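You operate a simulated robot arm through the tools that you are given. There is no shell and no other tool. Be economical: measure what you need, move in short steps, check, and stop when the job is done.

Carry out the task below with a simulated robot arm. There is one attempt and no reset: what you move stays moved.

TASK
Tighten both fitted nuts about a quarter turn with the small socket.
Fine: board knob on first, off again after both; socket back in its slot.
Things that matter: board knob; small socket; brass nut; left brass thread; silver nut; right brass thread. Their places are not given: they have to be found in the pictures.

It is judged by the outcome, as a careful person would: the job done as asked, and still so three seconds after it is handed in. It fails if anything else is knocked over, pushed out of place, dropped, spilled or broken.

THE ROBOT
A 6-joint arm with a two-finger parallel gripper, fixed in place. Base frame: the origin is at the foot of the arm, x ahead of it, y to its left, z up; the work surface is at about z = 862. Lengths are in mm, angles in rad, forces in N, time in s.
With the tool pointing down near the work surface it reaches from about 260 to 680 mm from the base axis. Its first joint turns from -1.152 to 1.152 rad. Payload 2.9 kg.
Tool frame: the origin (TCP) lies between the finger pads and is the grasp point; the fingertips stand 30 mm ahead of it; z points along the fingers, y is the line along which they close. The gripper opens to 110 mm. The fingers are 20 mm wide and 10 mm thick; the gripper's body (48 by 112 mm) begins 55 mm behind the TCP.
Orientation is that of the tool frame in the base frame, as a unit quaternion [x, y, z, w]. With the fingers straight down and closing along the base's y, the tool's x points along the base's -x, its y along +y and its z along -z.

THE INTERFACE
- The arm moves only by the tool step_arm. Its argument "plan" is a list of rows, each a list of 7 numbers: the turn, a rotation vector about the tool's x, y, z in rad, then the shift along the tool's x, y, z in mm, then the finger opening in mm, from 0 to 110. In form: [[rx, ry, rz, dx, dy, dz, hand], ...]. A call has 1 to 8 rows; each row shifts and turns the commanded pose from where the row before left it, along the tool's axes as they then stand. A row lasts 0.2 s, in which the tool goes at most 50 mm and 0.15 rad; a call with a longer step from one row to the next is refused whole, and so is a gripper value outside its range. A pose out of reach is approached as far as the arm can. The call stops where the force on the tool passes 40 N (or 10 N more than at its start, if that is more) or the arm is blocked; 0.2 s more then pass. The fingers move at their own pace (about 108 mm/s each) and stop on an object; they squeeze with about 25 N. The grip force told is the motor's: it shows also when the fingers shut on nothing. Time passes only in rows, and 0.2 s behind the last, so rows that do not move let the fingers close. It gives the time, the measured TCP pose, the force on the tool (base axes), the opening and the grip force at its end, in the units of the frame above (readings bear some noise).
- Cameras (640 x 400 px; columns grow to the right, rows downward): "scene" is fixed at [81.9, 422.4, 1388.4]; the picture's right is [-0.76, -0.65, 0.00], its down [-0.27, 0.32, -0.91] and it looks along [0.59, -0.69, -0.42] (base axes); focal length 321 px, centre (320, 200). "wrist" rides on the gripper at [-36, 0, -57] in the tool frame; the picture's right is [0.00, -1.00, 0.00], its down [0.97, 0.00, -0.24] and it looks along [0.24, 0.00, 0.97] (tool axes); focal length 218 px, centre (320, 200).
- snapshot(camera): a new picture of that camera. No time passes.
- locate(camera, pixels): for up to 12 pixels [column, row] of the newest picture of that camera ("zoom" is the newest enlarged one), the place [x, y, z] in the base frame of the surface seen there, good to about 3 mm, but the place of the scene camera against the robot may be out by one fixed shift of up to 18 mm in any direction. No time passes.
- close_up(camera, box): a new picture of the part [left, top, right, bottom] of that camera's present view, enlarged. No time passes.
- job_done(): hands the job in; it is judged then, once.

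Work in short steps. Measure before you move; look again where a grasp or a placing could have gone wrong, and mend it. You have 80 turns and 46 pictures in all, those below and enlarged ones among them. Open the gripper and draw the arm clear of the work before you hand the job in, unless the task says otherwise; then end with one line.

The tools are called by a JSON object that holds its "op" and its "data". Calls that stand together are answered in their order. step_arm: Moves the arm, as the interface text tells. Its arguments: {"type":"object","properties":{"plan":{"type":"array","items":{"type":"array","items":{"type":"number"}}}},"required":["plan"]} The other tools are called the same way: snapshot (camera) takes a picture; locate (camera, pixels) gives the place of the surface under pixels of a picture; close_up (camera, box) takes an enlarged picture of a part of a camera's view; job_done () hands the job in.

At the start:

```text
time: 0.0
ee_pos: [449.3, -193.6, 1169.4]
orientation: [0.0, 1.0, 0.0, -0.001]
ft_force: [0.1, 0.2, -0.6]
gripper_width: 110.1
gripper_force: 0.0
```

scene: 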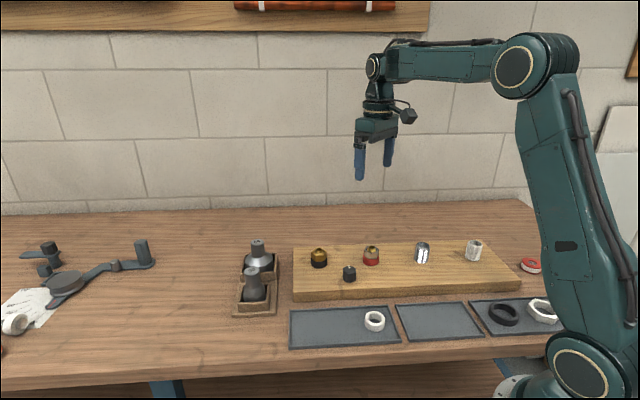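
wrist: 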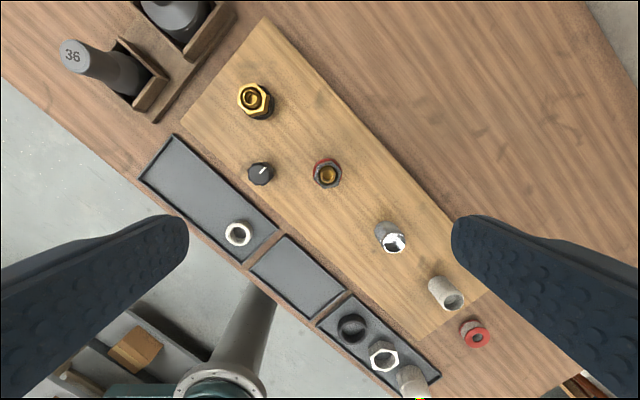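

I'll enlarge the board and socket rack first to identify the parts.

{"op": "close_up", "data": {"camera": "scene", "box": [220, 220, 400, 332]}}

{"op": "close_up", "data": {"camera": "wrist", "box": [40, 0, 360, 200]}}

{"op": "close_up", "data": {"camera": "scene", "box": [380, 220, 560, 332]}}

```text
3.56 times, centred on (310, 276) of scene
```

zoom: 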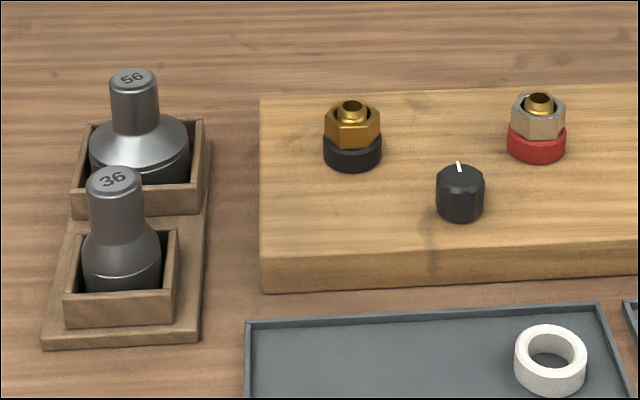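

```text
2.00 times, centred on (200, 100) of wrist
```

zoom: 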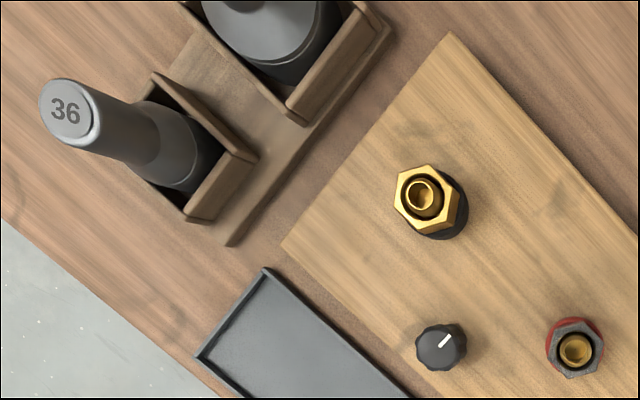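

```text
3.56 times, centred on (470, 276) of scene
```

zoom: 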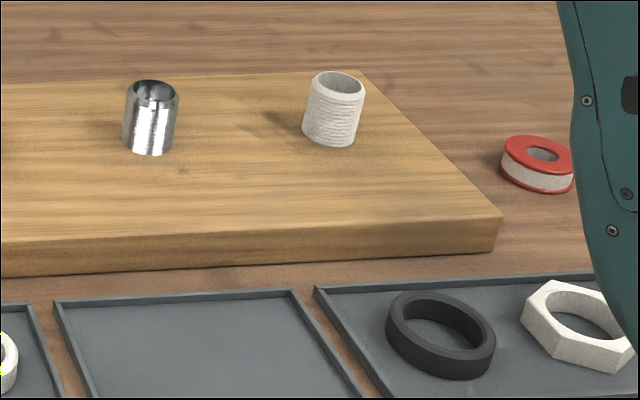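

Brass nut, silver nut, knob and socket "36" are visible in the wrist view; I locate them there.

{"op": "snapshot", "data": {"camera": "wrist"}}

{"op": "locate", "data": {"camera": "wrist", "pixels": [[73, 55], [251, 98], [327, 174], [260, 172], [263, 168], [128, 95], [290, 120], [150, 110], [268, 22], [240, 230], [165, 10]]}}

```text
40 pictures are left
```

wrist: 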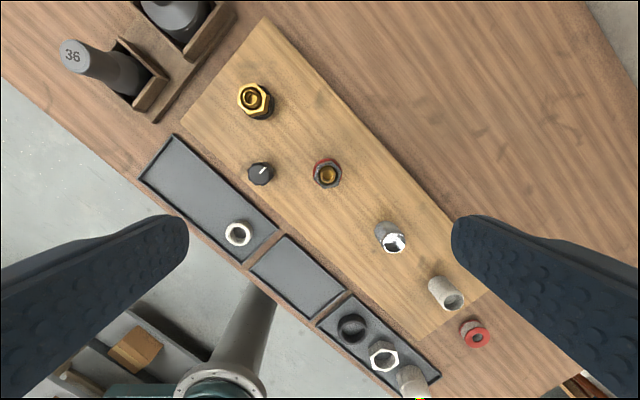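

```text
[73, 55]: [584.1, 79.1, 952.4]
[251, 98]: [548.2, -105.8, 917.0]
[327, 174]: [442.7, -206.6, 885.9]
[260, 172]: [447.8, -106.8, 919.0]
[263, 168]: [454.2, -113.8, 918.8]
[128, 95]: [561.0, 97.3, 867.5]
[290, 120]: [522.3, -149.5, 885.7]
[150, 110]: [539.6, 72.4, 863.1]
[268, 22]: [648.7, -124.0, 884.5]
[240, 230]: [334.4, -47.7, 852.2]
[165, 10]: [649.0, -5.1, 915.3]
```

Board top is about z=885 and the knob is at about (450,-110). Moving above the knob for a closer look.

{"op": "step_arm", "data": {"plan": [[0, 0, 0, 0, 29, 36, 110], [0, 0, 0, 0, 29, 36, 110], [0, 0, 0, 0, 29, 36, 110], [0, 0, 0, 0, 0, 0, 110]]}}

{"op": "snapshot", "data": {"camera": "wrist"}}

```text
time: 1.0
ee_pos: [450.8, -107.3, 1064.5]
orientation: [0.001, 1.0, 0.0, -0.001]
ft_force: [-0.6, 0.1, 0.0]
gripper_width: 110.2
gripper_force: 0.1
```

```text
39 pictures are left
```

wrist: 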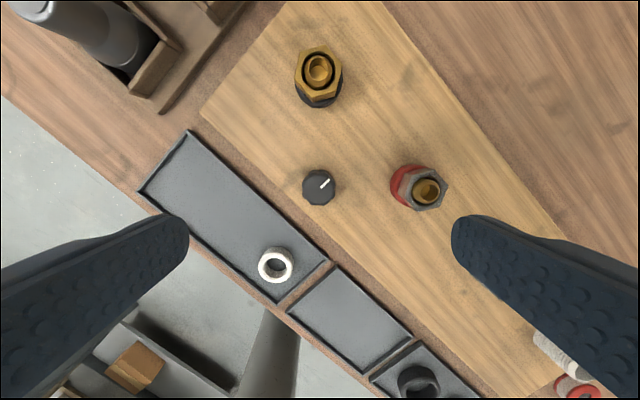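

{"op": "close_up", "data": {"camera": "wrist", "box": [270, 20, 470, 220]}}

{"op": "locate", "data": {"camera": "wrist", "pixels": [[318, 187], [324, 183], [297, 68], [302, 66], [337, 72], [318, 50], [318, 90], [410, 190], [445, 190], [427, 175], [426, 207], [350, 150]]}}

```text
2.00 times, centred on (370, 120) of wrist
```

zoom: 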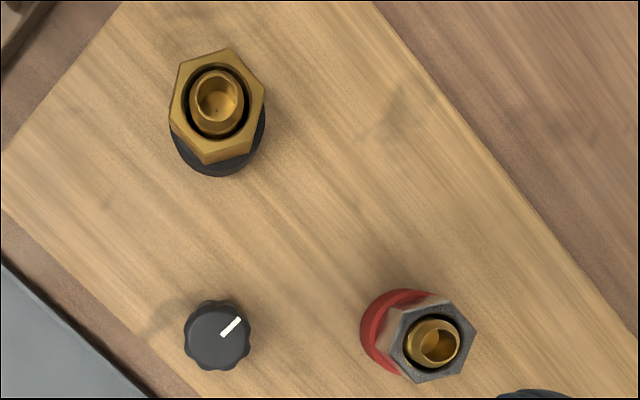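

```text
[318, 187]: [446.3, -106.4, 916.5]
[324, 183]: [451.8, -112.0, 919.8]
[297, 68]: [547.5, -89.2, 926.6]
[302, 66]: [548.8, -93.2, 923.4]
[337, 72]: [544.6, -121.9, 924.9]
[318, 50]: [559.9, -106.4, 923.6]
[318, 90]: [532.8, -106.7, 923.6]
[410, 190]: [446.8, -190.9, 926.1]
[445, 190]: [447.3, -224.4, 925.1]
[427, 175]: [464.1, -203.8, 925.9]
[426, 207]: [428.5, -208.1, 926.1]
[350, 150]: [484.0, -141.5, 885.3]
```

Pointer of the knob points across the board (zoom 232,326); both nuts measure ~36 mm across flats, matching the "36" socket. Centring over the knob (446.5,-106.5), pre-turning counter-clockwise and descending partway.

{"op": "step_arm", "data": {"plan": [[0, 0, 0, 4.3, 0.6, 0, 70], [0, 0, -0.15, 0, 0, 20, 60], [0, 0, -0.15, 0, 0, 20, 60], [0, 0, -0.15, 0, 0, 20, 60], [0, 0, -0.15, 0, 0, 20, 60], [0, 0, -0.15, 0, 0, 20, 60], [0, 0, 0, 0, 0, 0, 60]]}}

{"op": "snapshot", "data": {"camera": "wrist"}}

```text
time: 2.6
ee_pos: [445.3, -105.7, 963.6]
orientation: [-0.367, 0.93, -0.001, -0.001]
ft_force: [-0.4, -0.1, -0.5]
gripper_width: 59.9
gripper_force: 0.0
```

```text
37 pictures are left
```

wrist: 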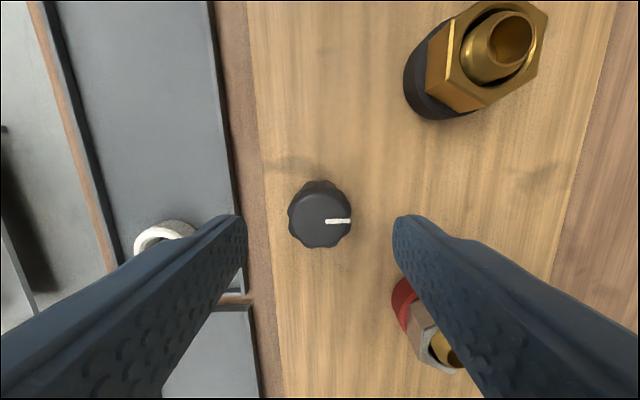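

{"op": "locate", "data": {"camera": "wrist", "pixels": [[319, 214], [319, 185], [319, 240], [292, 215], [349, 222]]}}

{"op": "close_up", "data": {"camera": "wrist", "box": [240, 150, 400, 250]}}

```text
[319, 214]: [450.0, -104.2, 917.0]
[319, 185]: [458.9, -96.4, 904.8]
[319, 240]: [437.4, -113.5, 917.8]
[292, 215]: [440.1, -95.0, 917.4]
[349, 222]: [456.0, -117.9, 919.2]
```

```text
4.00 times, centred on (320, 200) of wrist
```

zoom: 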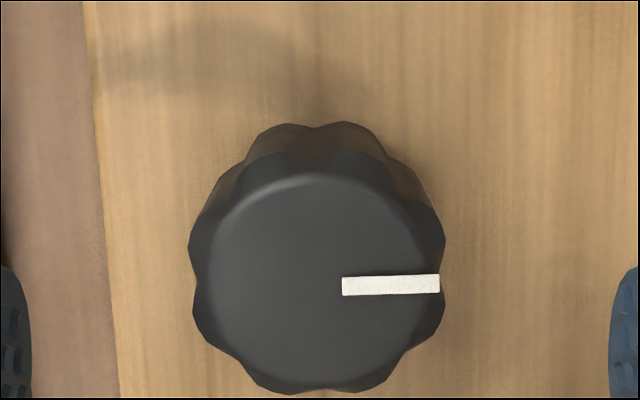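

Knob centred at about (447.5,-106), ~28 mm across. Descend to TCP z≈920 and grip.

{"op": "step_arm", "data": {"plan": [[0, 0, 0, -1.5, 0, 22, 50], [0, 0, 0, 0, 0, 21, 50], [0, 0, 0, 0, 0, 0, 22], [0, 0, 0, 0, 0, 0, 22], [0, 0, 0, 0, 0, 0, 22]]}}

```text
time: 3.8
ee_pos: [445.2, -104.3, 919.5]
orientation: [-0.366, 0.93, 0.001, 0.0]
ft_force: [-3.9, 4.4, 5.6]
gripper_width: 32.3
gripper_force: 45.3
```

Gripped (32 mm). Turning clockwise, watching for resistance.

{"op": "step_arm", "data": {"plan": [[0, 0, 0.13, 0, 0, 0, 22], [0, 0, 0.13, 0, 0, 0, 22], [0, 0, 0.13, 0, 0, 0, 22], [0, 0, 0.13, 0, 0, 0, 22], [0, 0, 0.13, 0, 0, 0, 22], [0, 0, 0.13, 0, 0, 0, 22]]}}

{"op": "snapshot", "data": {"camera": "wrist"}}

{"op": "snapshot", "data": {"camera": "scene"}}

```text
time: 5.2
ee_pos: [447.5, -106.5, 919.1]
orientation: [0.017, 1.0, -0.001, 0.0]
ft_force: [0.3, -0.5, -10.0]
gripper_width: 32.3
gripper_force: 44.8
```

```text
35 pictures are left
```

wrist: 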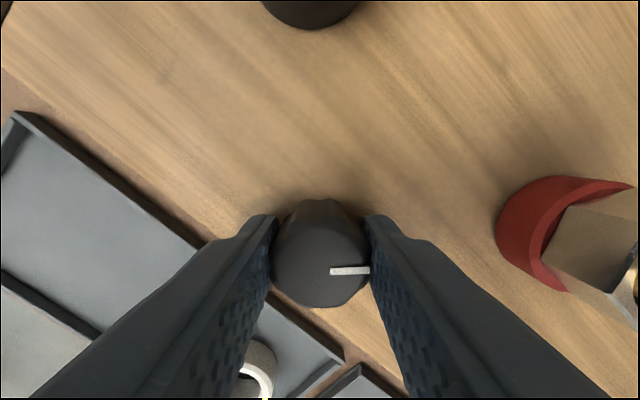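

```text
34 pictures are left
```

scene: 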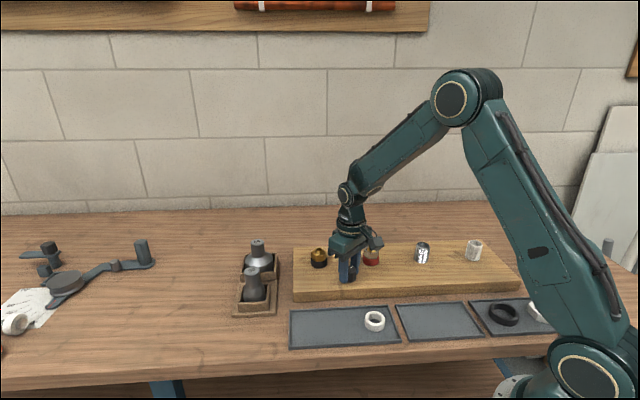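

The knob follows freely (pointer still toward the right finger). Continue to 90°.

{"op": "step_arm", "data": {"plan": [[0, 0, 0.13, 0, 0, 0, 22], [0, 0, 0.13, 0, 0, 0, 22], [0, 0, 0.13, 0, 0, 0, 22], [0, 0, 0.13, 0, 0, 0, 22], [0, 0, 0.13, 0, 0, 0, 22], [0, 0, 0.13, 0, 0, 0, 22], [0, 0, 0, 0, 0, 0, 22]]}}

{"op": "snapshot", "data": {"camera": "wrist"}}

```text
time: 6.8
ee_pos: [445.7, -107.1, 919.2]
orientation: [0.397, 0.918, 0.0, 0.0]
ft_force: [2.1, -19.3, -27.4]
gripper_width: 32.3
gripper_force: 45.1
```

```text
33 pictures are left
```

wrist: 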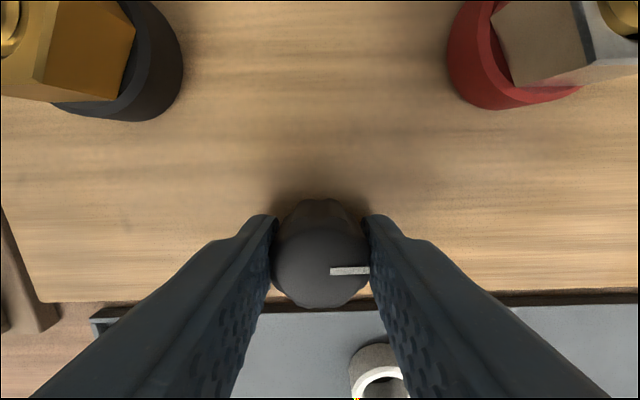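

The pointer now lies 90° clockwise. Test whether there is a stop by a little more turn.

{"op": "step_arm", "data": {"plan": [[0, 0, 0.1, 0, 0, 0, 22], [0, 0, 0.1, 0, 0, 0, 22]]}}

{"op": "close_up", "data": {"camera": "wrist", "box": [240, 170, 400, 320]}}

```text
time: 7.4
ee_pos: [445.9, -104.6, 920.0]
orientation: [0.485, 0.875, 0.0, -0.002]
ft_force: [-11.9, -16.9, -7.2]
gripper_width: 32.7
gripper_force: 45.2
```

```text
2.67 times, centred on (320, 245) of wrist
```

zoom: 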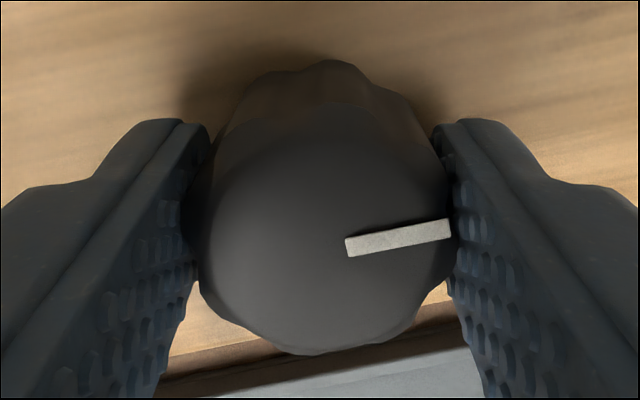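

The knob hit a stop at 90° (slipped in the fingers), so it's on. Release, rise, and un-rotate.

{"op": "step_arm", "data": {"plan": [[0, 0, 0, 0, 0, 0, 60], [0, 0, 0, 0, 0, -40, 60], [0, 0, -0.15, 0, 0, -45, 60], [0, 0, -0.15, 0, 0, -45, 60], [0, 0, -0.15, 0, 0, -45, 60], [0, 0, -0.15, 0, 0, 0, 60], [0, 0, -0.15, 0, 0, 0, 60], [0, 0, -0.15, 0, 0, 0, 60]]}}

{"op": "snapshot", "data": {"camera": "wrist"}}

```text
time: 9.2
ee_pos: [447.3, -105.0, 1096.0]
orientation: [0.054, 0.999, 0.0, 0.0]
ft_force: [-0.2, 0.2, -0.8]
gripper_width: 59.8
gripper_force: 0.0
```

```text
31 pictures are left
```

wrist: 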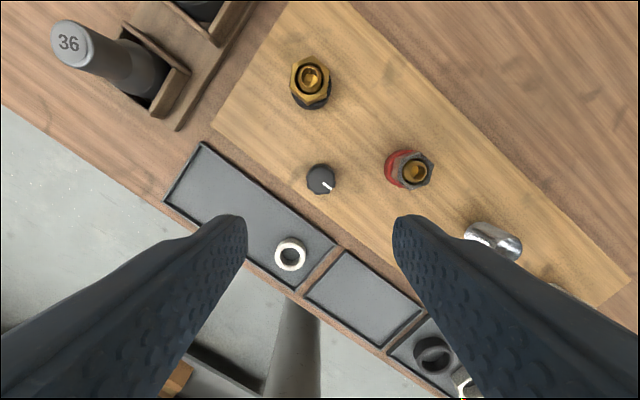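

Knob pointer now 90° clockwise. Locate the socket top and both nuts.

{"op": "locate", "data": {"camera": "wrist", "pixels": [[69, 43], [58, 43], [88, 46], [110, 60], [140, 75], [311, 57], [320, 90], [415, 157]]}}

```text
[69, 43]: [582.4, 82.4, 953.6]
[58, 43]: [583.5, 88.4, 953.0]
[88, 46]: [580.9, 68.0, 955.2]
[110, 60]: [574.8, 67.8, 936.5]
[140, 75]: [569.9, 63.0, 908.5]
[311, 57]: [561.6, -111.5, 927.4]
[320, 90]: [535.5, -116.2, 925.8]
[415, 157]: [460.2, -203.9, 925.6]
```

Socket top at about (582,80,954). Move over it, fingers open.

{"op": "step_arm", "data": {"plan": [[0, 0, -0.108, 0, 0, 0, 60], [0, 0, 0, -27, 36.8, 0, 60], [0, 0, 0, -27, 36.8, 0, 60], [0, 0, 0, -27, 36.8, 0, 60], [0, 0, 0, -27, 36.8, 0, 60], [0, 0, 0, -27, 36.8, 0, 60], [0, 0, 0, 0, 0, 0, 60]]}}

{"op": "snapshot", "data": {"camera": "wrist"}}

```text
time: 10.8
ee_pos: [582.3, 77.0, 1096.6]
orientation: [0.003, 1.0, 0.0, -0.001]
ft_force: [-0.5, -0.4, -0.1]
gripper_width: 60.1
gripper_force: 0.1
```

```text
30 pictures are left
```

wrist: 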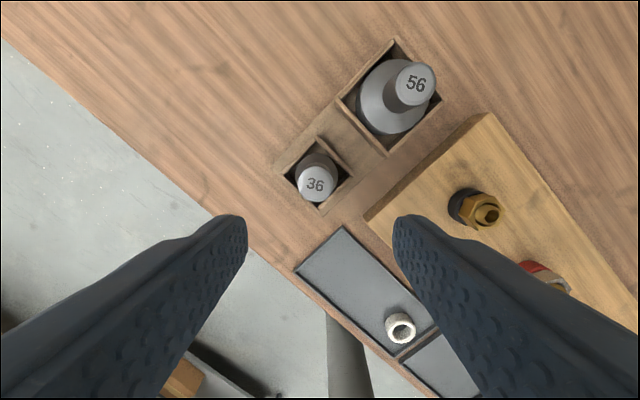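

{"op": "close_up", "data": {"camera": "wrist", "box": [240, 120, 400, 220]}}

{"op": "locate", "data": {"camera": "wrist", "pixels": [[316, 183], [299, 183], [334, 183], [316, 168], [316, 199], [316, 155], [400, 70], [425, 70], [405, 115]]}}

```text
4.00 times, centred on (320, 170) of wrist
```

zoom: 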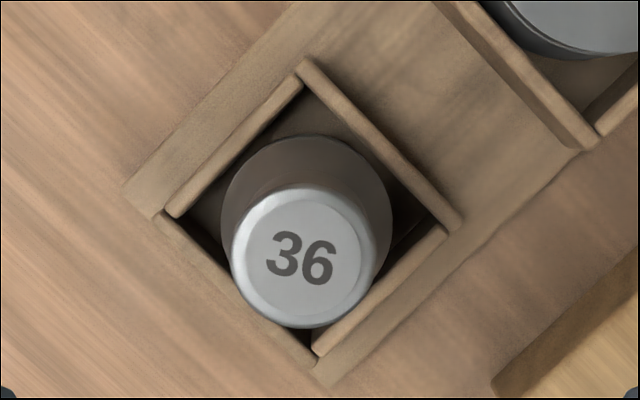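

```text
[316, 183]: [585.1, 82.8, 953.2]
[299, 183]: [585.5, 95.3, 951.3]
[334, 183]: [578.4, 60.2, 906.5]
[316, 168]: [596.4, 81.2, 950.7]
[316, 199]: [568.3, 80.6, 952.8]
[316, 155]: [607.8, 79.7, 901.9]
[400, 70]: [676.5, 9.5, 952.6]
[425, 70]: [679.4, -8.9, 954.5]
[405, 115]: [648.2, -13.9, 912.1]
```

Socket shank centre ≈ (583.5, 80.7), Ø≈34, top z≈953. Centre and descend with the fingers around the shank.

{"op": "step_arm", "data": {"plan": [[0, 0, 0, -1.2, 3.7, 30, 60], [0, 0, 0, 0, 0, 40, 60], [0, 0, 0, 0, 0, 40, 60], [0, 0, 0, 0, 0, 20, 60], [0, 0, 0, 0, 0, 0, 60]]}}

{"op": "snapshot", "data": {"camera": "wrist"}}

```text
time: 12.0
ee_pos: [583.5, 80.8, 963.8]
orientation: [0.002, 1.0, 0.0, 0.0]
ft_force: [0.5, 0.9, 0.0]
gripper_width: 60.1
gripper_force: 0.2
```

```text
28 pictures are left
```

wrist: 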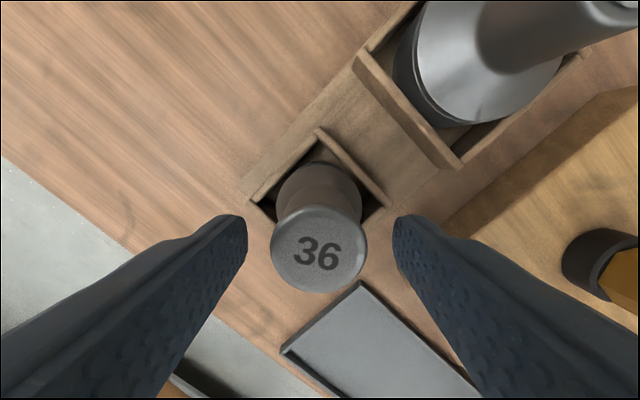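

Well centred (col 318, row 250). Lower 16 mm and grip.

{"op": "step_arm", "data": {"plan": [[0, 0, 0, -1.5, 0.4, 16, 60], [0, 0, 0, 0, 0, 0, 24], [0, 0, 0, 0, 0, 0, 24], [0, 0, 0, 0, 0, 0, 24]]}}

```text
time: 13.0
ee_pos: [584.9, 82.1, 947.3]
orientation: [0.001, 1.0, -0.001, 0.0]
ft_force: [-0.2, -0.1, 0.0]
gripper_width: 33.8
gripper_force: 24.7
```

Gripped. Lift straight up and check.

{"op": "step_arm", "data": {"plan": [[0, 0, 0, 0, 0, -30, 24], [0, 0, 0, 0, 0, -40, 24], [0, 0, 0, 0, 0, -40, 24], [0, 0, 0, 0, 0, -40, 24], [0, 0, 0, 40, 0, -20, 24], [0, 0, 0, 40, 0, 0, 24], [0, 0, 0, 30, 0, 0, 24]]}}

{"op": "snapshot", "data": {"camera": "scene"}}

```text
time: 14.6
ee_pos: [473.4, 81.5, 1118.8]
orientation: [0.002, 1.0, 0.0, -0.001]
ft_force: [-0.1, -0.9, -1.4]
gripper_width: 33.6
gripper_force: 25.4
```

```text
27 pictures are left
```

scene: 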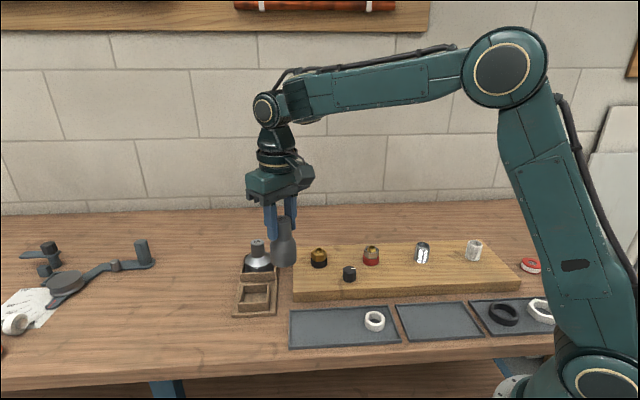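

Socket held, clear of everything. Tilt its mouth toward the scene camera to read the hexagon's orientation.

{"op": "step_arm", "data": {"plan": [[-0.11, 0.094, 0, 0, 0, -10, 24], [-0.11, 0.094, 0, 0, 0, 0, 24], [-0.11, 0.094, 0, 0, 0, 0, 24], [-0.11, 0.094, 0, 0, 0, 0, 24], [-0.11, 0.094, 0, 0, 0, 0, 24], [-0.11, 0.094, 0, 0, 0, 0, 24], [-0.11, 0.094, 0, 0, 0, 0, 24], [-0.11, 0.094, 0, 0, 0, 0, 24]]}}

{"op": "snapshot", "data": {"camera": "scene"}}

```text
time: 16.4
ee_pos: [320.2, 120.9, 973.0]
orientation: [0.002, 0.838, 0.417, -0.353]
ft_force: [0.1, -0.9, -2.0]
gripper_width: 33.5
gripper_force: 25.0
out of reach, approached as far as the arm can: row 2, 3, 4, 5, 6, 7, 8
```

```text
26 pictures are left
```

scene: 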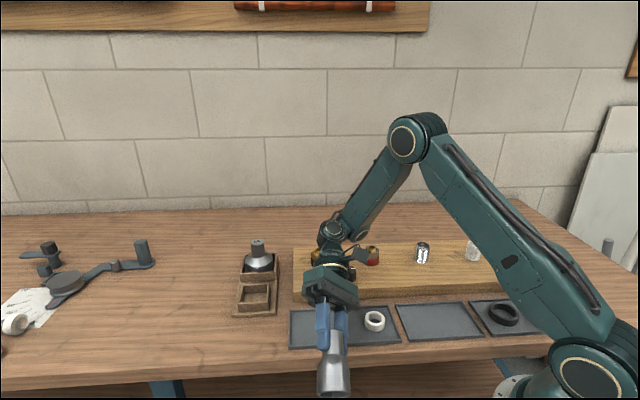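

The arm shifted lower than intended but appears clear. Look at the mouth and at the area behind.

{"op": "close_up", "data": {"camera": "scene", "box": [290, 340, 386, 400]}}

```text
6.67 times, centred on (338, 370) of scene
```

zoom: 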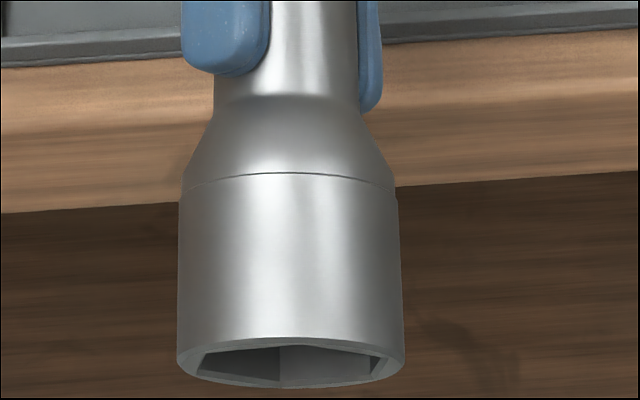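

{"op": "close_up", "data": {"camera": "scene", "box": [314, 386, 354, 400]}}

```text
16.00 times, centred on (334, 393) of scene
```

zoom: 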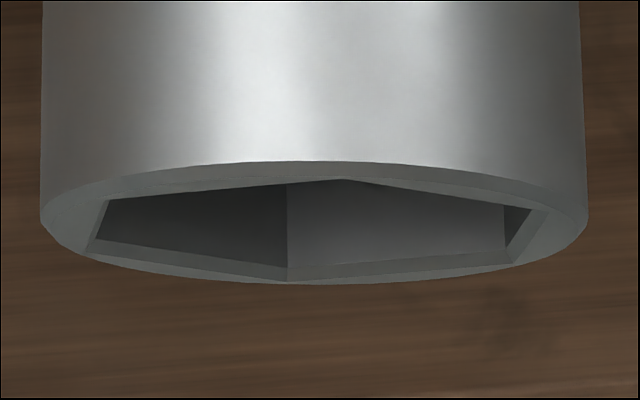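

The socket is 6-point; its vertices lie at about −17° (mod 60°) in the tool frame (consistent with the "36" label axis). Lift a bit and begin reversing the tilt.

{"op": "step_arm", "data": {"plan": [[0, 0, 0, 23.7, 27.9, -16, 24], [0, 0, 0, 23.7, 27.9, -16, 24]]}}

```text
time: 17.0
ee_pos: [282.4, 129.2, 1017.7]
orientation: [0.002, 0.838, 0.416, -0.353]
ft_force: [-0.8, 0.1, -1.9]
gripper_width: 33.6
gripper_force: 25.2
out of reach, approached as far as the arm can: row 1, 2
```

{"op": "step_arm", "data": {"plan": [[0.11, -0.094, 0, 0, 0, 0, 24], [0.11, -0.094, 0, 0, 0, 0, 24], [0.11, -0.094, 0, 0, 0, 0, 24]]}}

```text
time: 17.8
ee_pos: [283.6, 128.8, 1017.4]
orientation: [0.001, 0.936, 0.268, -0.229]
ft_force: [0.4, 0.3, -1.9]
gripper_width: 33.4
gripper_force: 25.3
```

{"op": "step_arm", "data": {"plan": [[0.11, -0.094, 0, 0, 0, 0, 24], [0.11, -0.094, 0, 0, 0, 0, 24], [0.11, -0.094, 0, 0, 0, 0, 24], [0.11, -0.094, 0, 0, 0, 0, 24], [0.109, -0.093, 0, 0, 0, 0, 24], [0, 0, 0, -20, 0, -40, 24], [0, 0, 0, -20, 0, -40, 24]]}}

```text
time: 19.4
ee_pos: [323.2, 128.6, 1094.3]
orientation: [0.002, 1.0, -0.001, -0.001]
ft_force: [0.6, 0.1, -2.6]
gripper_width: 33.4
gripper_force: 24.8
```

Now travel to a viewpoint above the nuts (socket bottom at ~1015, well clear).

{"op": "step_arm", "data": {"plan": [[0, 0, 0, -25.3, -33.6, 0, 24], [0, 0, 0, -25.3, -33.6, 0, 24], [0, 0, 0, -25.3, -33.6, 0, 24], [0, 0, 0, -25.3, -33.6, 0, 24], [0, 0, 0, -25.3, -33.6, 0, 24], [0, 0, 0, -25.3, -33.6, 0, 24], [0, 0, 0, -25.3, -33.6, 0, 24], [0, 0, 0, 0, 0, 0, 24]]}}

{"op": "snapshot", "data": {"camera": "wrist"}}

```text
time: 21.2
ee_pos: [499.4, -108.3, 1095.5]
orientation: [0.002, 1.0, 0.001, -0.001]
ft_force: [-0.2, -0.3, -2.3]
gripper_width: 33.6
gripper_force: 24.9
```

```text
23 pictures are left
```

wrist: 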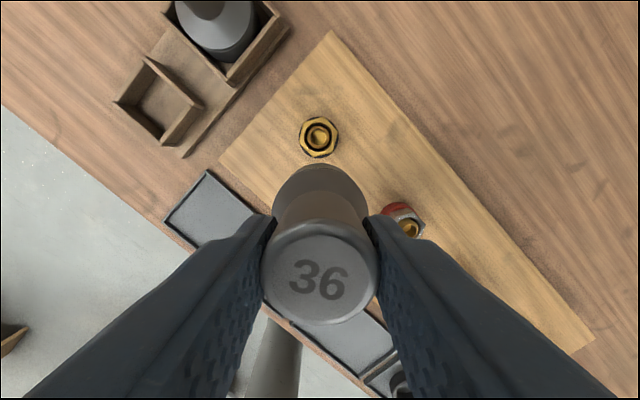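

{"op": "close_up", "data": {"camera": "wrist", "box": [288, 112, 352, 162]}}

{"op": "locate", "data": {"camera": "wrist", "pixels": [[301, 136], [338, 138], [319, 118], [319, 152], [305, 126], [333, 148]]}}

```text
8.00 times, centred on (320, 137) of wrist
```

zoom: 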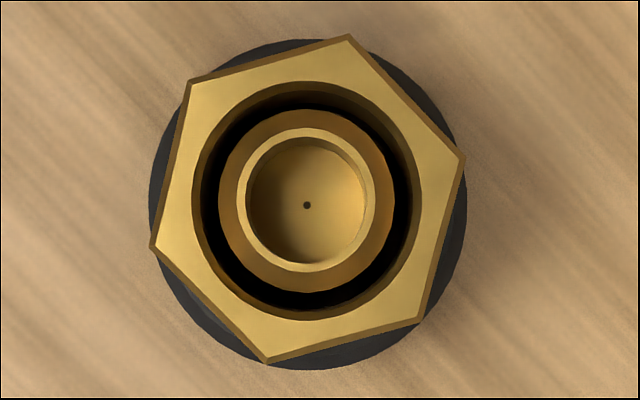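

```text
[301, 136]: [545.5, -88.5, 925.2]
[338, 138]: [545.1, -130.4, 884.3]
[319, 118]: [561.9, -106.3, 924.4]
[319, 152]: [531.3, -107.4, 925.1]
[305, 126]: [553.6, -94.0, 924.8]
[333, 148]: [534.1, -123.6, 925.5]
```

Brass nut centre ≈ (545,-106.7), z top 925. Check how the socket sits in the fingers along tool x.

{"op": "close_up", "data": {"camera": "wrist", "box": [240, 150, 400, 350]}}

{"op": "locate", "data": {"camera": "wrist", "pixels": [[320, 235], [320, 250], [320, 272], [320, 290], [320, 310], [320, 322], [285, 270], [355, 270], [320, 167], [320, 180]]}}

```text
2.00 times, centred on (320, 250) of wrist
```

zoom: 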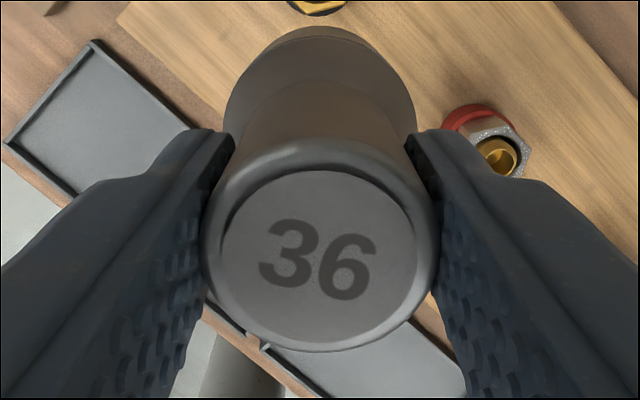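

```text
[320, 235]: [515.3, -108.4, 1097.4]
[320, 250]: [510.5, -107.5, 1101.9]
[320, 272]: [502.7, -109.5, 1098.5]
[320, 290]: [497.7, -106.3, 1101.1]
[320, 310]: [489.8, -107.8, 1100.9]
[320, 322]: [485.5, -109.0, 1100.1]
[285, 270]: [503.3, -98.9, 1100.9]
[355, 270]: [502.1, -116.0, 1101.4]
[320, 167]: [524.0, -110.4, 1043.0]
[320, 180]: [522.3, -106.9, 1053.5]
```

Socket axis coincides with the TCP (locate: 499.7 vs 499.4). Nut vertices at 14.7° (mod 60), socket at about −15.5°, so yaw −30° aligns them. Move over the brass nut and part-way down.

{"op": "step_arm", "data": {"plan": [[0, 0, 0, -45.3, 1.6, 0, 24], [0, 0, -0.13, 0, 0, 15, 24], [0, 0, -0.13, 0, 0, 15, 24], [0, 0, -0.13, 0, 0, 15, 24], [0, 0, -0.13, 0, 0, 15, 24], [0, 0, 0, 0, 0, 0, 24]]}}

{"op": "close_up", "data": {"camera": "scene", "box": [260, 200, 380, 290]}}

```text
time: 22.6
ee_pos: [545.5, -104.3, 1034.8]
orientation: [-0.256, 0.967, 0.001, 0.001]
ft_force: [0.2, -0.1, -2.0]
gripper_width: 33.5
gripper_force: 24.4
```

```text
4.44 times, centred on (320, 245) of scene
```

zoom: 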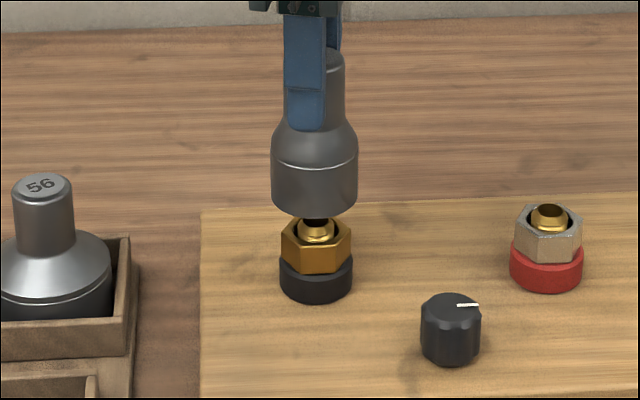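

Alignment looks good in the scene view (socket col 314, nut col 316). Descend slowly toward contact.

{"op": "step_arm", "data": {"plan": [[0, 0, 0, 0, 0, 15, 24], [0, 0, 0, 0, 0, 8, 24], [0, 0, 0, 0, 0, 5, 24], [0, 0, 0, 0, 0, 3, 24], [0, 0, 0, 0, 0, 2, 24]]}}

```text
time: 23.8
ee_pos: [546.0, -105.7, 1002.4]
orientation: [-0.256, 0.967, 0.0, 0.0]
ft_force: [-0.4, 1.0, -2.4]
gripper_width: 33.6
gripper_force: 25.3
```

{"op": "step_arm", "data": {"plan": [[0, 0, 0, 0, 0, 2, 24], [0, 0, 0, 0, 0, 2, 24], [0, 0, 0, 0, 0, 2, 24], [0, 0, 0, 0, 0, 2, 24]]}}

{"op": "close_up", "data": {"camera": "scene", "box": [280, 215, 360, 275]}}

```text
time: 24.8
ee_pos: [545.3, -104.4, 993.8]
orientation: [-0.256, 0.967, 0.0, -0.001]
ft_force: [0.0, -0.1, -2.5]
gripper_width: 33.7
gripper_force: 24.7
```

```text
6.67 times, centred on (320, 245) of scene
```

zoom: 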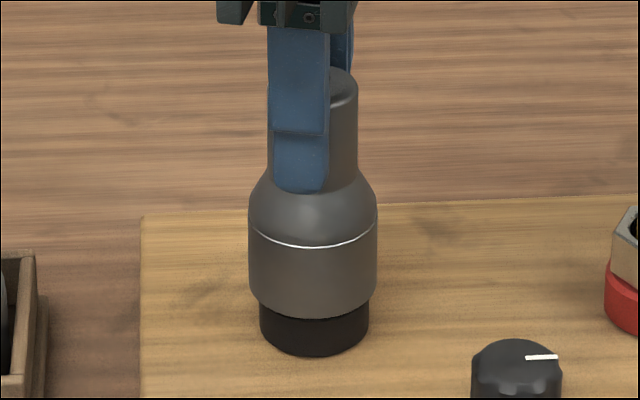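

The socket slid over the nut without force. A few mm deeper, then start turning clockwise.

{"op": "step_arm", "data": {"plan": [[0, 0, 0, 0, 0, 2, 24], [0, 0, 0, 0, 0, 2, 24], [0, 0, 0, 0, 0, 2, 24]]}}

```text
time: 25.6
ee_pos: [544.4, -105.8, 990.9]
orientation: [-0.257, 0.967, 0.0, 0.002]
ft_force: [-5.6, 2.8, 22.0]
gripper_width: 33.8
gripper_force: 25.5
```

Bottomed out. Back off 2 mm and turn clockwise.

{"op": "step_arm", "data": {"plan": [[0, 0, 0, 0, 0, -2.5, 24], [0, 0, 0.12, 0, 0, 0, 24], [0, 0, 0.12, 0, 0, 0, 24], [0, 0, 0.12, 0, 0, 0, 24], [0, 0, 0.12, 0, 0, 0, 24]]}}

{"op": "snapshot", "data": {"camera": "wrist"}}

```text
time: 26.8
ee_pos: [545.4, -107.2, 990.6]
orientation: [-0.015, 1.0, -0.001, 0.0]
ft_force: [8.1, -3.5, 5.2]
gripper_width: 33.8
gripper_force: 25.2
```

```text
18 pictures are left
```

wrist: 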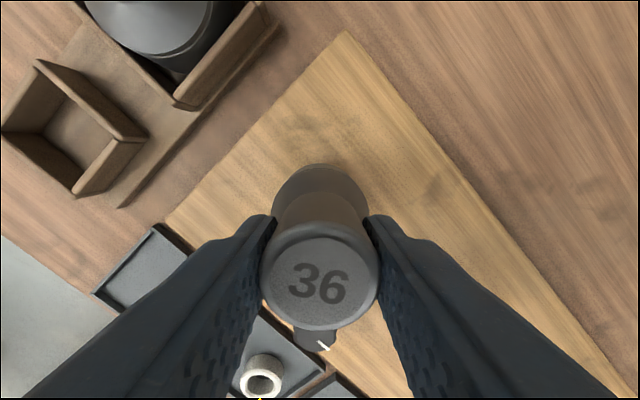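

Label angle stayed nearly fixed in the fingers, so the nut is turning. Continue.

{"op": "step_arm", "data": {"plan": [[0, 0, 0.14, 0, 0, 0, 24], [0, 0, 0.14, 0, 0, 0, 24], [0, 0, 0.14, 0, 0, 0, 24], [0, 0, 0.14, 0, 0, 0, 24]]}}

```text
time: 27.8
ee_pos: [543.2, -104.3, 990.6]
orientation: [0.259, 0.966, 0.0, -0.002]
ft_force: [1.2, 0.1, 3.8]
gripper_width: 33.6
gripper_force: 25.1
```

{"op": "step_arm", "data": {"plan": [[0, 0, 0.14, 0, 0, 0, 24], [0, 0, 0.14, 0, 0, 0, 24], [0, 0, 0.14, 0, 0, 0, 24], [0, 0, 0.14, 0, 0, 0, 24]]}}

{"op": "close_up", "data": {"camera": "wrist", "box": [240, 150, 400, 350]}}

```text
time: 28.8
ee_pos: [544.8, -105.0, 989.8]
orientation: [0.517, 0.856, -0.001, -0.001]
ft_force: [-1.1, 1.7, 3.0]
gripper_width: 33.6
gripper_force: 24.8
```

```text
2.00 times, centred on (320, 250) of wrist
```

zoom: 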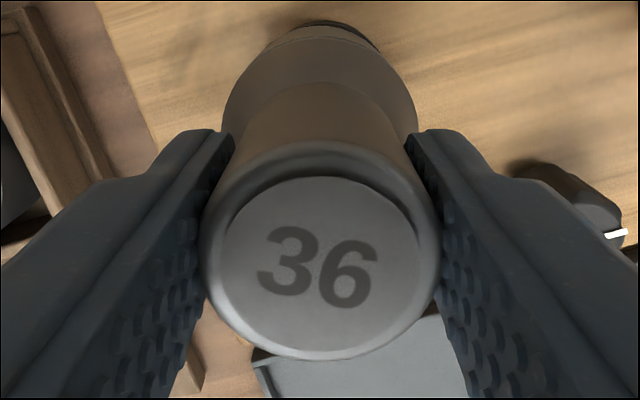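

Yaw turned ~92°, label slipped ~5°, so nut ≈ 86°. Add a small extra turn, then lift off straight.

{"op": "step_arm", "data": {"plan": [[0, 0, 0.06, 0, 0, 0, 24], [0, 0, 0, 0, 0, -10, 24], [0, 0, 0, 0, 0, -20, 24], [0, 0, 0, 0, 0, -35, 24], [0, 0, -0.14, 0, 0, -40, 24], [0, 0, -0.14, 0, 0, 0, 24], [0, 0, -0.14, 0, 0, 0, 24], [0, 0, -0.14, 0, 0, 0, 24]]}}

```text
time: 30.6
ee_pos: [544.5, -106.0, 1096.1]
orientation: [0.287, 0.958, -0.001, 0.0]
ft_force: [0.0, 0.0, -1.9]
gripper_width: 33.8
gripper_force: 25.2
```

{"op": "step_arm", "data": {"plan": [[0, 0, -0.1455, 0, 0, 0, 24], [0, 0, -0.1455, 0, 0, 0, 24], [0, 0, -0.1455, 0, 0, 0, 24], [0, 0, -0.1455, 0, 0, 0, 24], [0, 0, 0, 36, -25.2, 0, 24], [0, 0, 0, 36, -25.2, 0, 24], [0, 0, 0, 36, -25.2, 0, 24], [0, 0, 0, 36, -25.2, 0, 24]]}}

{"op": "snapshot", "data": {"camera": "wrist"}}

```text
time: 32.4
ee_pos: [400.6, -206.6, 1096.0]
orientation: [0.0, 1.0, 0.001, 0.0]
ft_force: [0.4, 0.1, -1.8]
gripper_width: 33.5
gripper_force: 25.2
```

```text
16 pictures are left
```

wrist: 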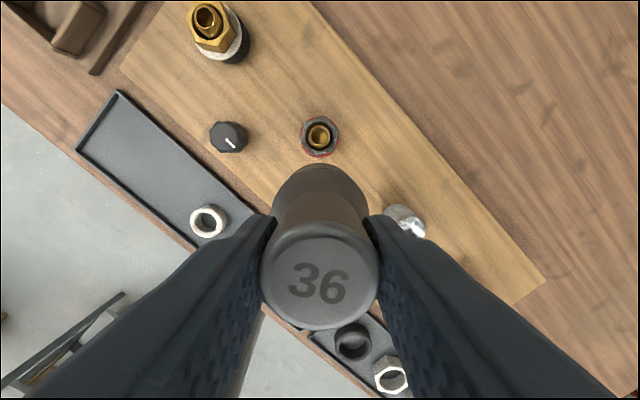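

The brass nut shows a pale ring beneath now; zoom on both nuts.

{"op": "close_up", "data": {"camera": "wrist", "box": [170, 0, 266, 60]}}

{"op": "close_up", "data": {"camera": "wrist", "box": [288, 112, 352, 162]}}

{"op": "locate", "data": {"camera": "wrist", "pixels": [[303, 135], [336, 135], [319, 119], [319, 152], [319, 122], [319, 149], [192, 20], [225, 45], [232, 45], [308, 128]]}}

```text
6.67 times, centred on (218, 30) of wrist
```

zoom: 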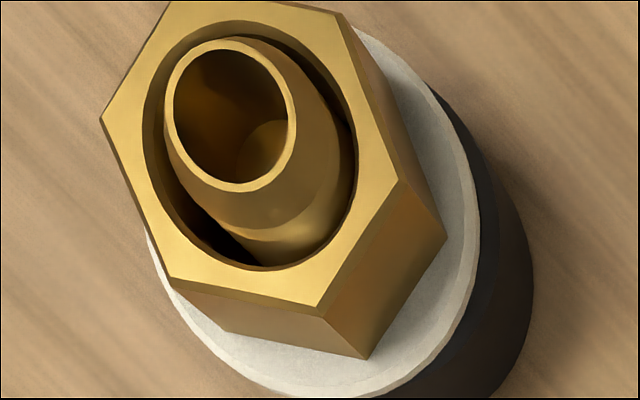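

```text
8.00 times, centred on (320, 137) of wrist
```

zoom: 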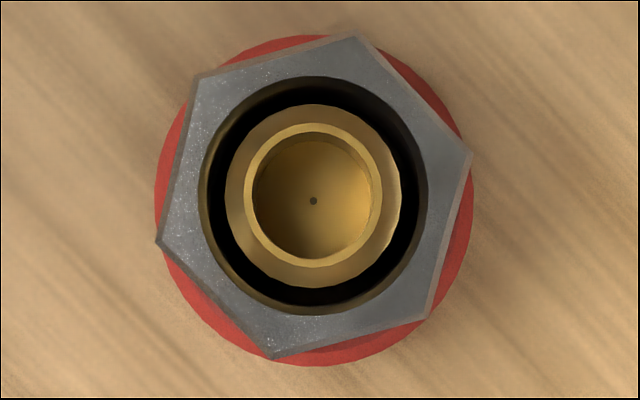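

```text
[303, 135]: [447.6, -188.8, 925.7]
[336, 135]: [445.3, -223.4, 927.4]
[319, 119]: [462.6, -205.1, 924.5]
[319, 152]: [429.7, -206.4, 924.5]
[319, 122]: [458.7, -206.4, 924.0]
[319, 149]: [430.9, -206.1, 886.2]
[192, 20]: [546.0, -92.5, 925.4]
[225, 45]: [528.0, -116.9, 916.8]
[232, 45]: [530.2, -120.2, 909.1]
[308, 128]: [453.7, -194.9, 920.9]
```

{"op": "close_up", "data": {"camera": "scene", "box": [290, 230, 400, 300]}}

```text
5.71 times, centred on (345, 265) of scene
```

zoom: 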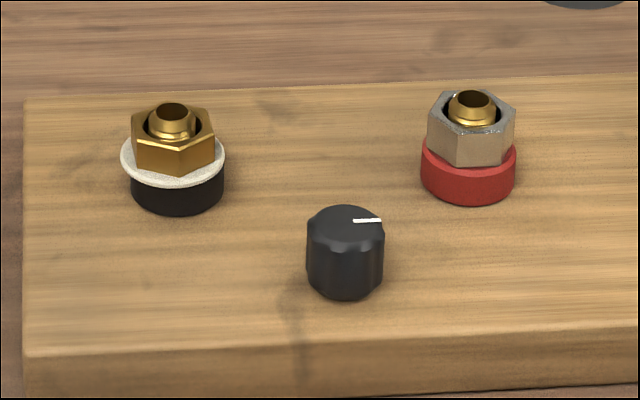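

A white ring appeared around the brass nut's base. Zoom tightly to understand it (washer, indicator or foam).

{"op": "close_up", "data": {"camera": "scene", "box": [304, 240, 336, 270]}}

```text
13.33 times, centred on (320, 255) of scene
```

zoom: 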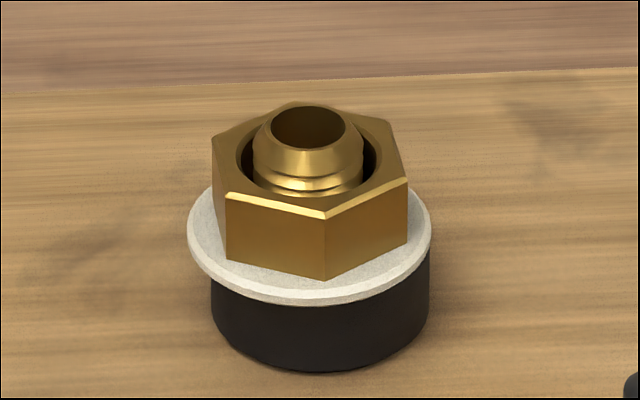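

Before touching the silver nut, take a reference zoom of it for comparison of thread protrusion.

{"op": "close_up", "data": {"camera": "scene", "box": [356, 238, 388, 268]}}

```text
13.33 times, centred on (372, 253) of scene
```

zoom: 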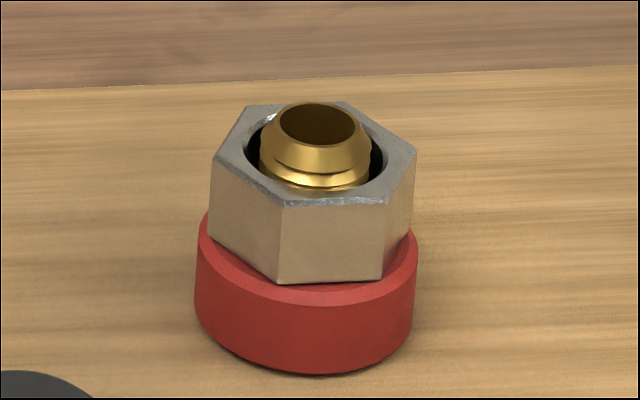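

Silver nut: centre offset from TCP 45.8/0.8 mm, vertices at 15°; the socket slipped ~6° in the fingers, so yaw −24°. Move above it.

{"op": "step_arm", "data": {"plan": [[0, 0, 0, -45.8, 0.8, 0, 24], [0, 0, -0.14, 0, 0, 20, 24], [0, 0, -0.14, 0, 0, 20, 24], [0, 0, -0.14, 0, 0, 20, 24], [0, 0, 0, 0, 0, 0, 24]]}}

{"op": "close_up", "data": {"camera": "scene", "box": [300, 200, 420, 290]}}

```text
time: 33.6
ee_pos: [446.3, -205.1, 1036.6]
orientation: [-0.208, 0.978, 0.001, 0.0]
ft_force: [0.0, -0.8, -1.8]
gripper_width: 33.7
gripper_force: 24.6
```

```text
4.44 times, centred on (360, 245) of scene
```

zoom: 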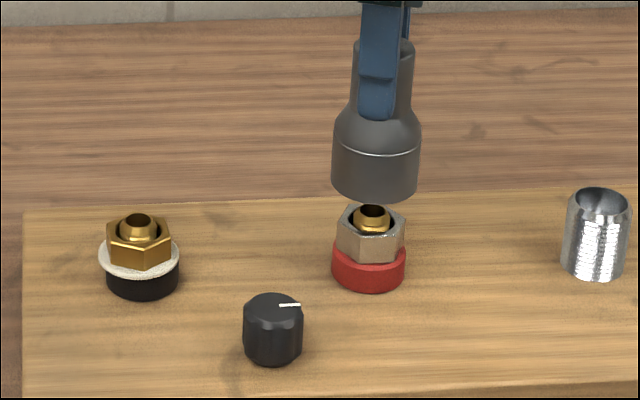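

Aligned. Descend slowly.

{"op": "step_arm", "data": {"plan": [[0, 0, 0, 0, 0, 20, 24], [0, 0, 0, 0, 0, 8, 24], [0, 0, 0, 0, 0, 4, 24], [0, 0, 0, 0, 0, 3, 24], [0, 0, 0, 0, 0, 3, 24], [0, 0, 0, 0, 0, 3, 24]]}}

```text
time: 35.0
ee_pos: [446.3, -204.4, 995.9]
orientation: [-0.207, 0.978, 0.001, -0.001]
ft_force: [0.6, 0.0, -2.9]
gripper_width: 33.8
gripper_force: 24.9
```

Slid on freely. Lower 3 mm more, turn a first ~25°, lift 40 mm and check the nut.

{"op": "step_arm", "data": {"plan": [[0, 0, 0, 0, 0, 3, 24], [0, 0, 0.12, 0, 0, 0, 24], [0, 0, 0.12, 0, 0, 0, 24], [0, 0, 0.12, 0, 0, 0, 24], [0, 0, 0.12, 0, 0, 0, 24], [0, 0, 0, 0, 0, 0, 24]]}}

{"op": "step_arm", "data": {"plan": [[0, 0, 0, 0, 0, -20, 24], [0, 0, 0, 0, 0, -25, 24]]}}

{"op": "close_up", "data": {"camera": "scene", "box": [300, 200, 420, 290]}}

```text
time: 36.4
ee_pos: [446.6, -204.7, 992.7]
orientation: [0.032, 0.999, 0.001, -0.001]
ft_force: [0.6, 1.7, -1.5]
gripper_width: 33.8
gripper_force: 25.4
```

```text
time: 37.0
ee_pos: [447.2, -204.6, 1036.3]
orientation: [0.031, 1.0, 0.002, -0.001]
ft_force: [0.8, 0.2, -1.4]
gripper_width: 33.6
gripper_force: 25.5
```

```text
4.44 times, centred on (360, 245) of scene
```

zoom: 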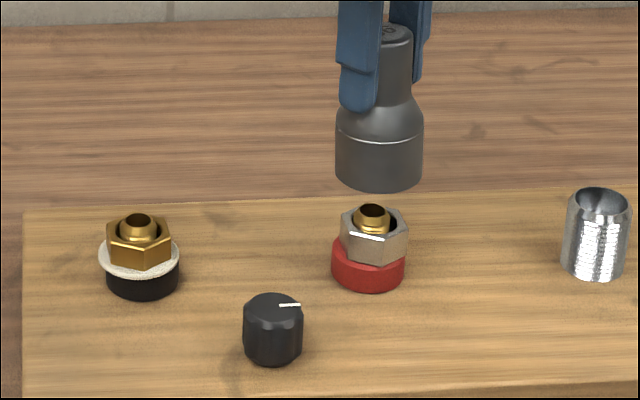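

No ring at ~25°; the nut turned. Re-seat and do the remaining turn.

{"op": "step_arm", "data": {"plan": [[0, 0, 0, 0, 0, 25, 24], [0, 0, 0, 0, 0, 12, 24], [0, 0, 0, 0, 0, 4, 24], [0, 0, 0, 0, 0, 3, 24]]}}

```text
time: 38.0
ee_pos: [447.8, -205.6, 992.3]
orientation: [0.031, 1.0, 0.001, 0.001]
ft_force: [9.7, 1.5, -1.3]
gripper_width: 33.6
gripper_force: 25.1
```

{"op": "step_arm", "data": {"plan": [[0, 0, 0.14, 0, 0, 0, 24], [0, 0, 0.14, 0, 0, 0, 24], [0, 0, 0.14, 0, 0, 0, 24], [0, 0, 0.14, 0, 0, 0, 24], [0, 0, 0.14, 0, 0, 0, 24], [0, 0, 0.14, 0, 0, 0, 24], [0, 0, 0.14, 0, 0, 0, 24], [0, 0, 0.12, 0, 0, 0, 24]]}}

{"op": "close_up", "data": {"camera": "wrist", "box": [240, 150, 400, 350]}}

```text
time: 39.8
ee_pos: [446.6, -206.2, 994.0]
orientation: [0.55, 0.835, 0.0, -0.001]
ft_force: [6.7, -8.5, -4.3]
gripper_width: 33.5
gripper_force: 25.9
```

```text
2.00 times, centred on (320, 250) of wrist
```

zoom: 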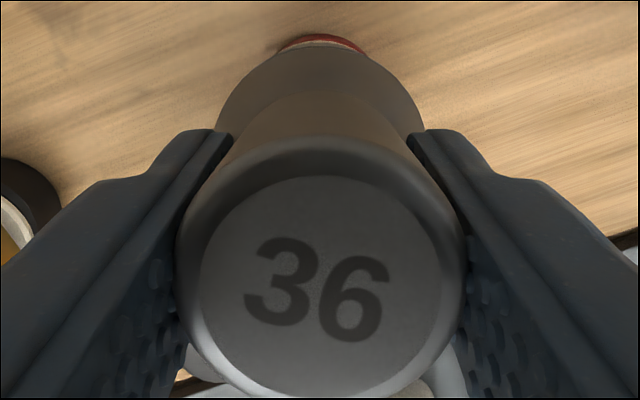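

The socket has ridden up in the fingers (label larger), so it likely didn't re-seat. Lift and look.

{"op": "step_arm", "data": {"plan": [[0, 0, 0, 0, 0, -10, 24], [0, 0, 0, 0, 0, -35, 24], [0, 0, 0, 0, 0, 0, 24]]}}

{"op": "close_up", "data": {"camera": "scene", "box": [300, 200, 420, 290]}}

```text
time: 40.6
ee_pos: [447.3, -205.5, 1038.6]
orientation: [0.548, 0.837, 0.001, -0.002]
ft_force: [-0.2, 0.2, -2.4]
gripper_width: 33.6
gripper_force: 25.5
```

```text
4.44 times, centred on (360, 245) of scene
```

zoom: 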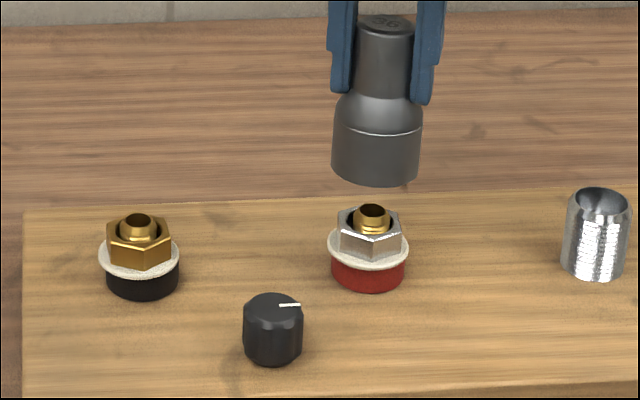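

White ring now shows on the silver nut as well, and its corners are rotated ~90°: both nuts respond alike, so the ring marks a tightened joint. Lift and un-rotate to bring the socket back.

{"op": "step_arm", "data": {"plan": [[0, 0, -0.145, 0, 0, -40, 24], [0, 0, -0.145, 0, 0, -40, 24], [0, 0, -0.145, 0, 0, 0, 24], [0, 0, -0.145, 0, 0, 0, 24], [0, 0, -0.145, 0, 0, 0, 24], [0, 0, -0.145, 0, 0, 0, 24], [0, 0, -0.145, 0, 0, 0, 24], [0, 0, -0.145, 0, 0, 0, 24]]}}

{"op": "step_arm", "data": {"plan": [[0, 0, 0, -16, 41, 0, 24], [0, 0, 0, -16, 41, 0, 24], [0, 0, 0, -16, 41, 0, 24], [0, 0, 0, -16, 41, 0, 24], [0, 0, 0, -16, 41, 0, 24], [0, 0, 0, -16, 41, 0, 24], [0, 0, 0, 0, 0, 0, 24]]}}

{"op": "snapshot", "data": {"camera": "wrist"}}

```text
time: 42.4
ee_pos: [446.1, -205.4, 1118.0]
orientation: [-0.001, 1.0, 0.001, -0.001]
ft_force: [0.2, -0.2, -2.1]
gripper_width: 33.5
gripper_force: 25.1
```

```text
time: 44.0
ee_pos: [542.6, 40.8, 1118.2]
orientation: [0.001, 1.0, 0.001, 0.0]
ft_force: [0.6, -0.4, -2.0]
gripper_width: 33.7
gripper_force: 25.3
```

```text
6 pictures are left
```

wrist: 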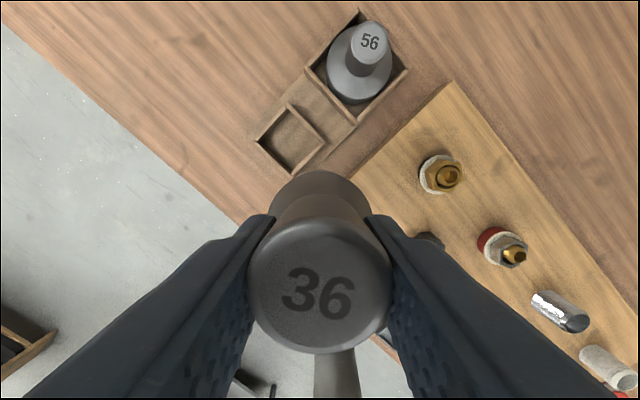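

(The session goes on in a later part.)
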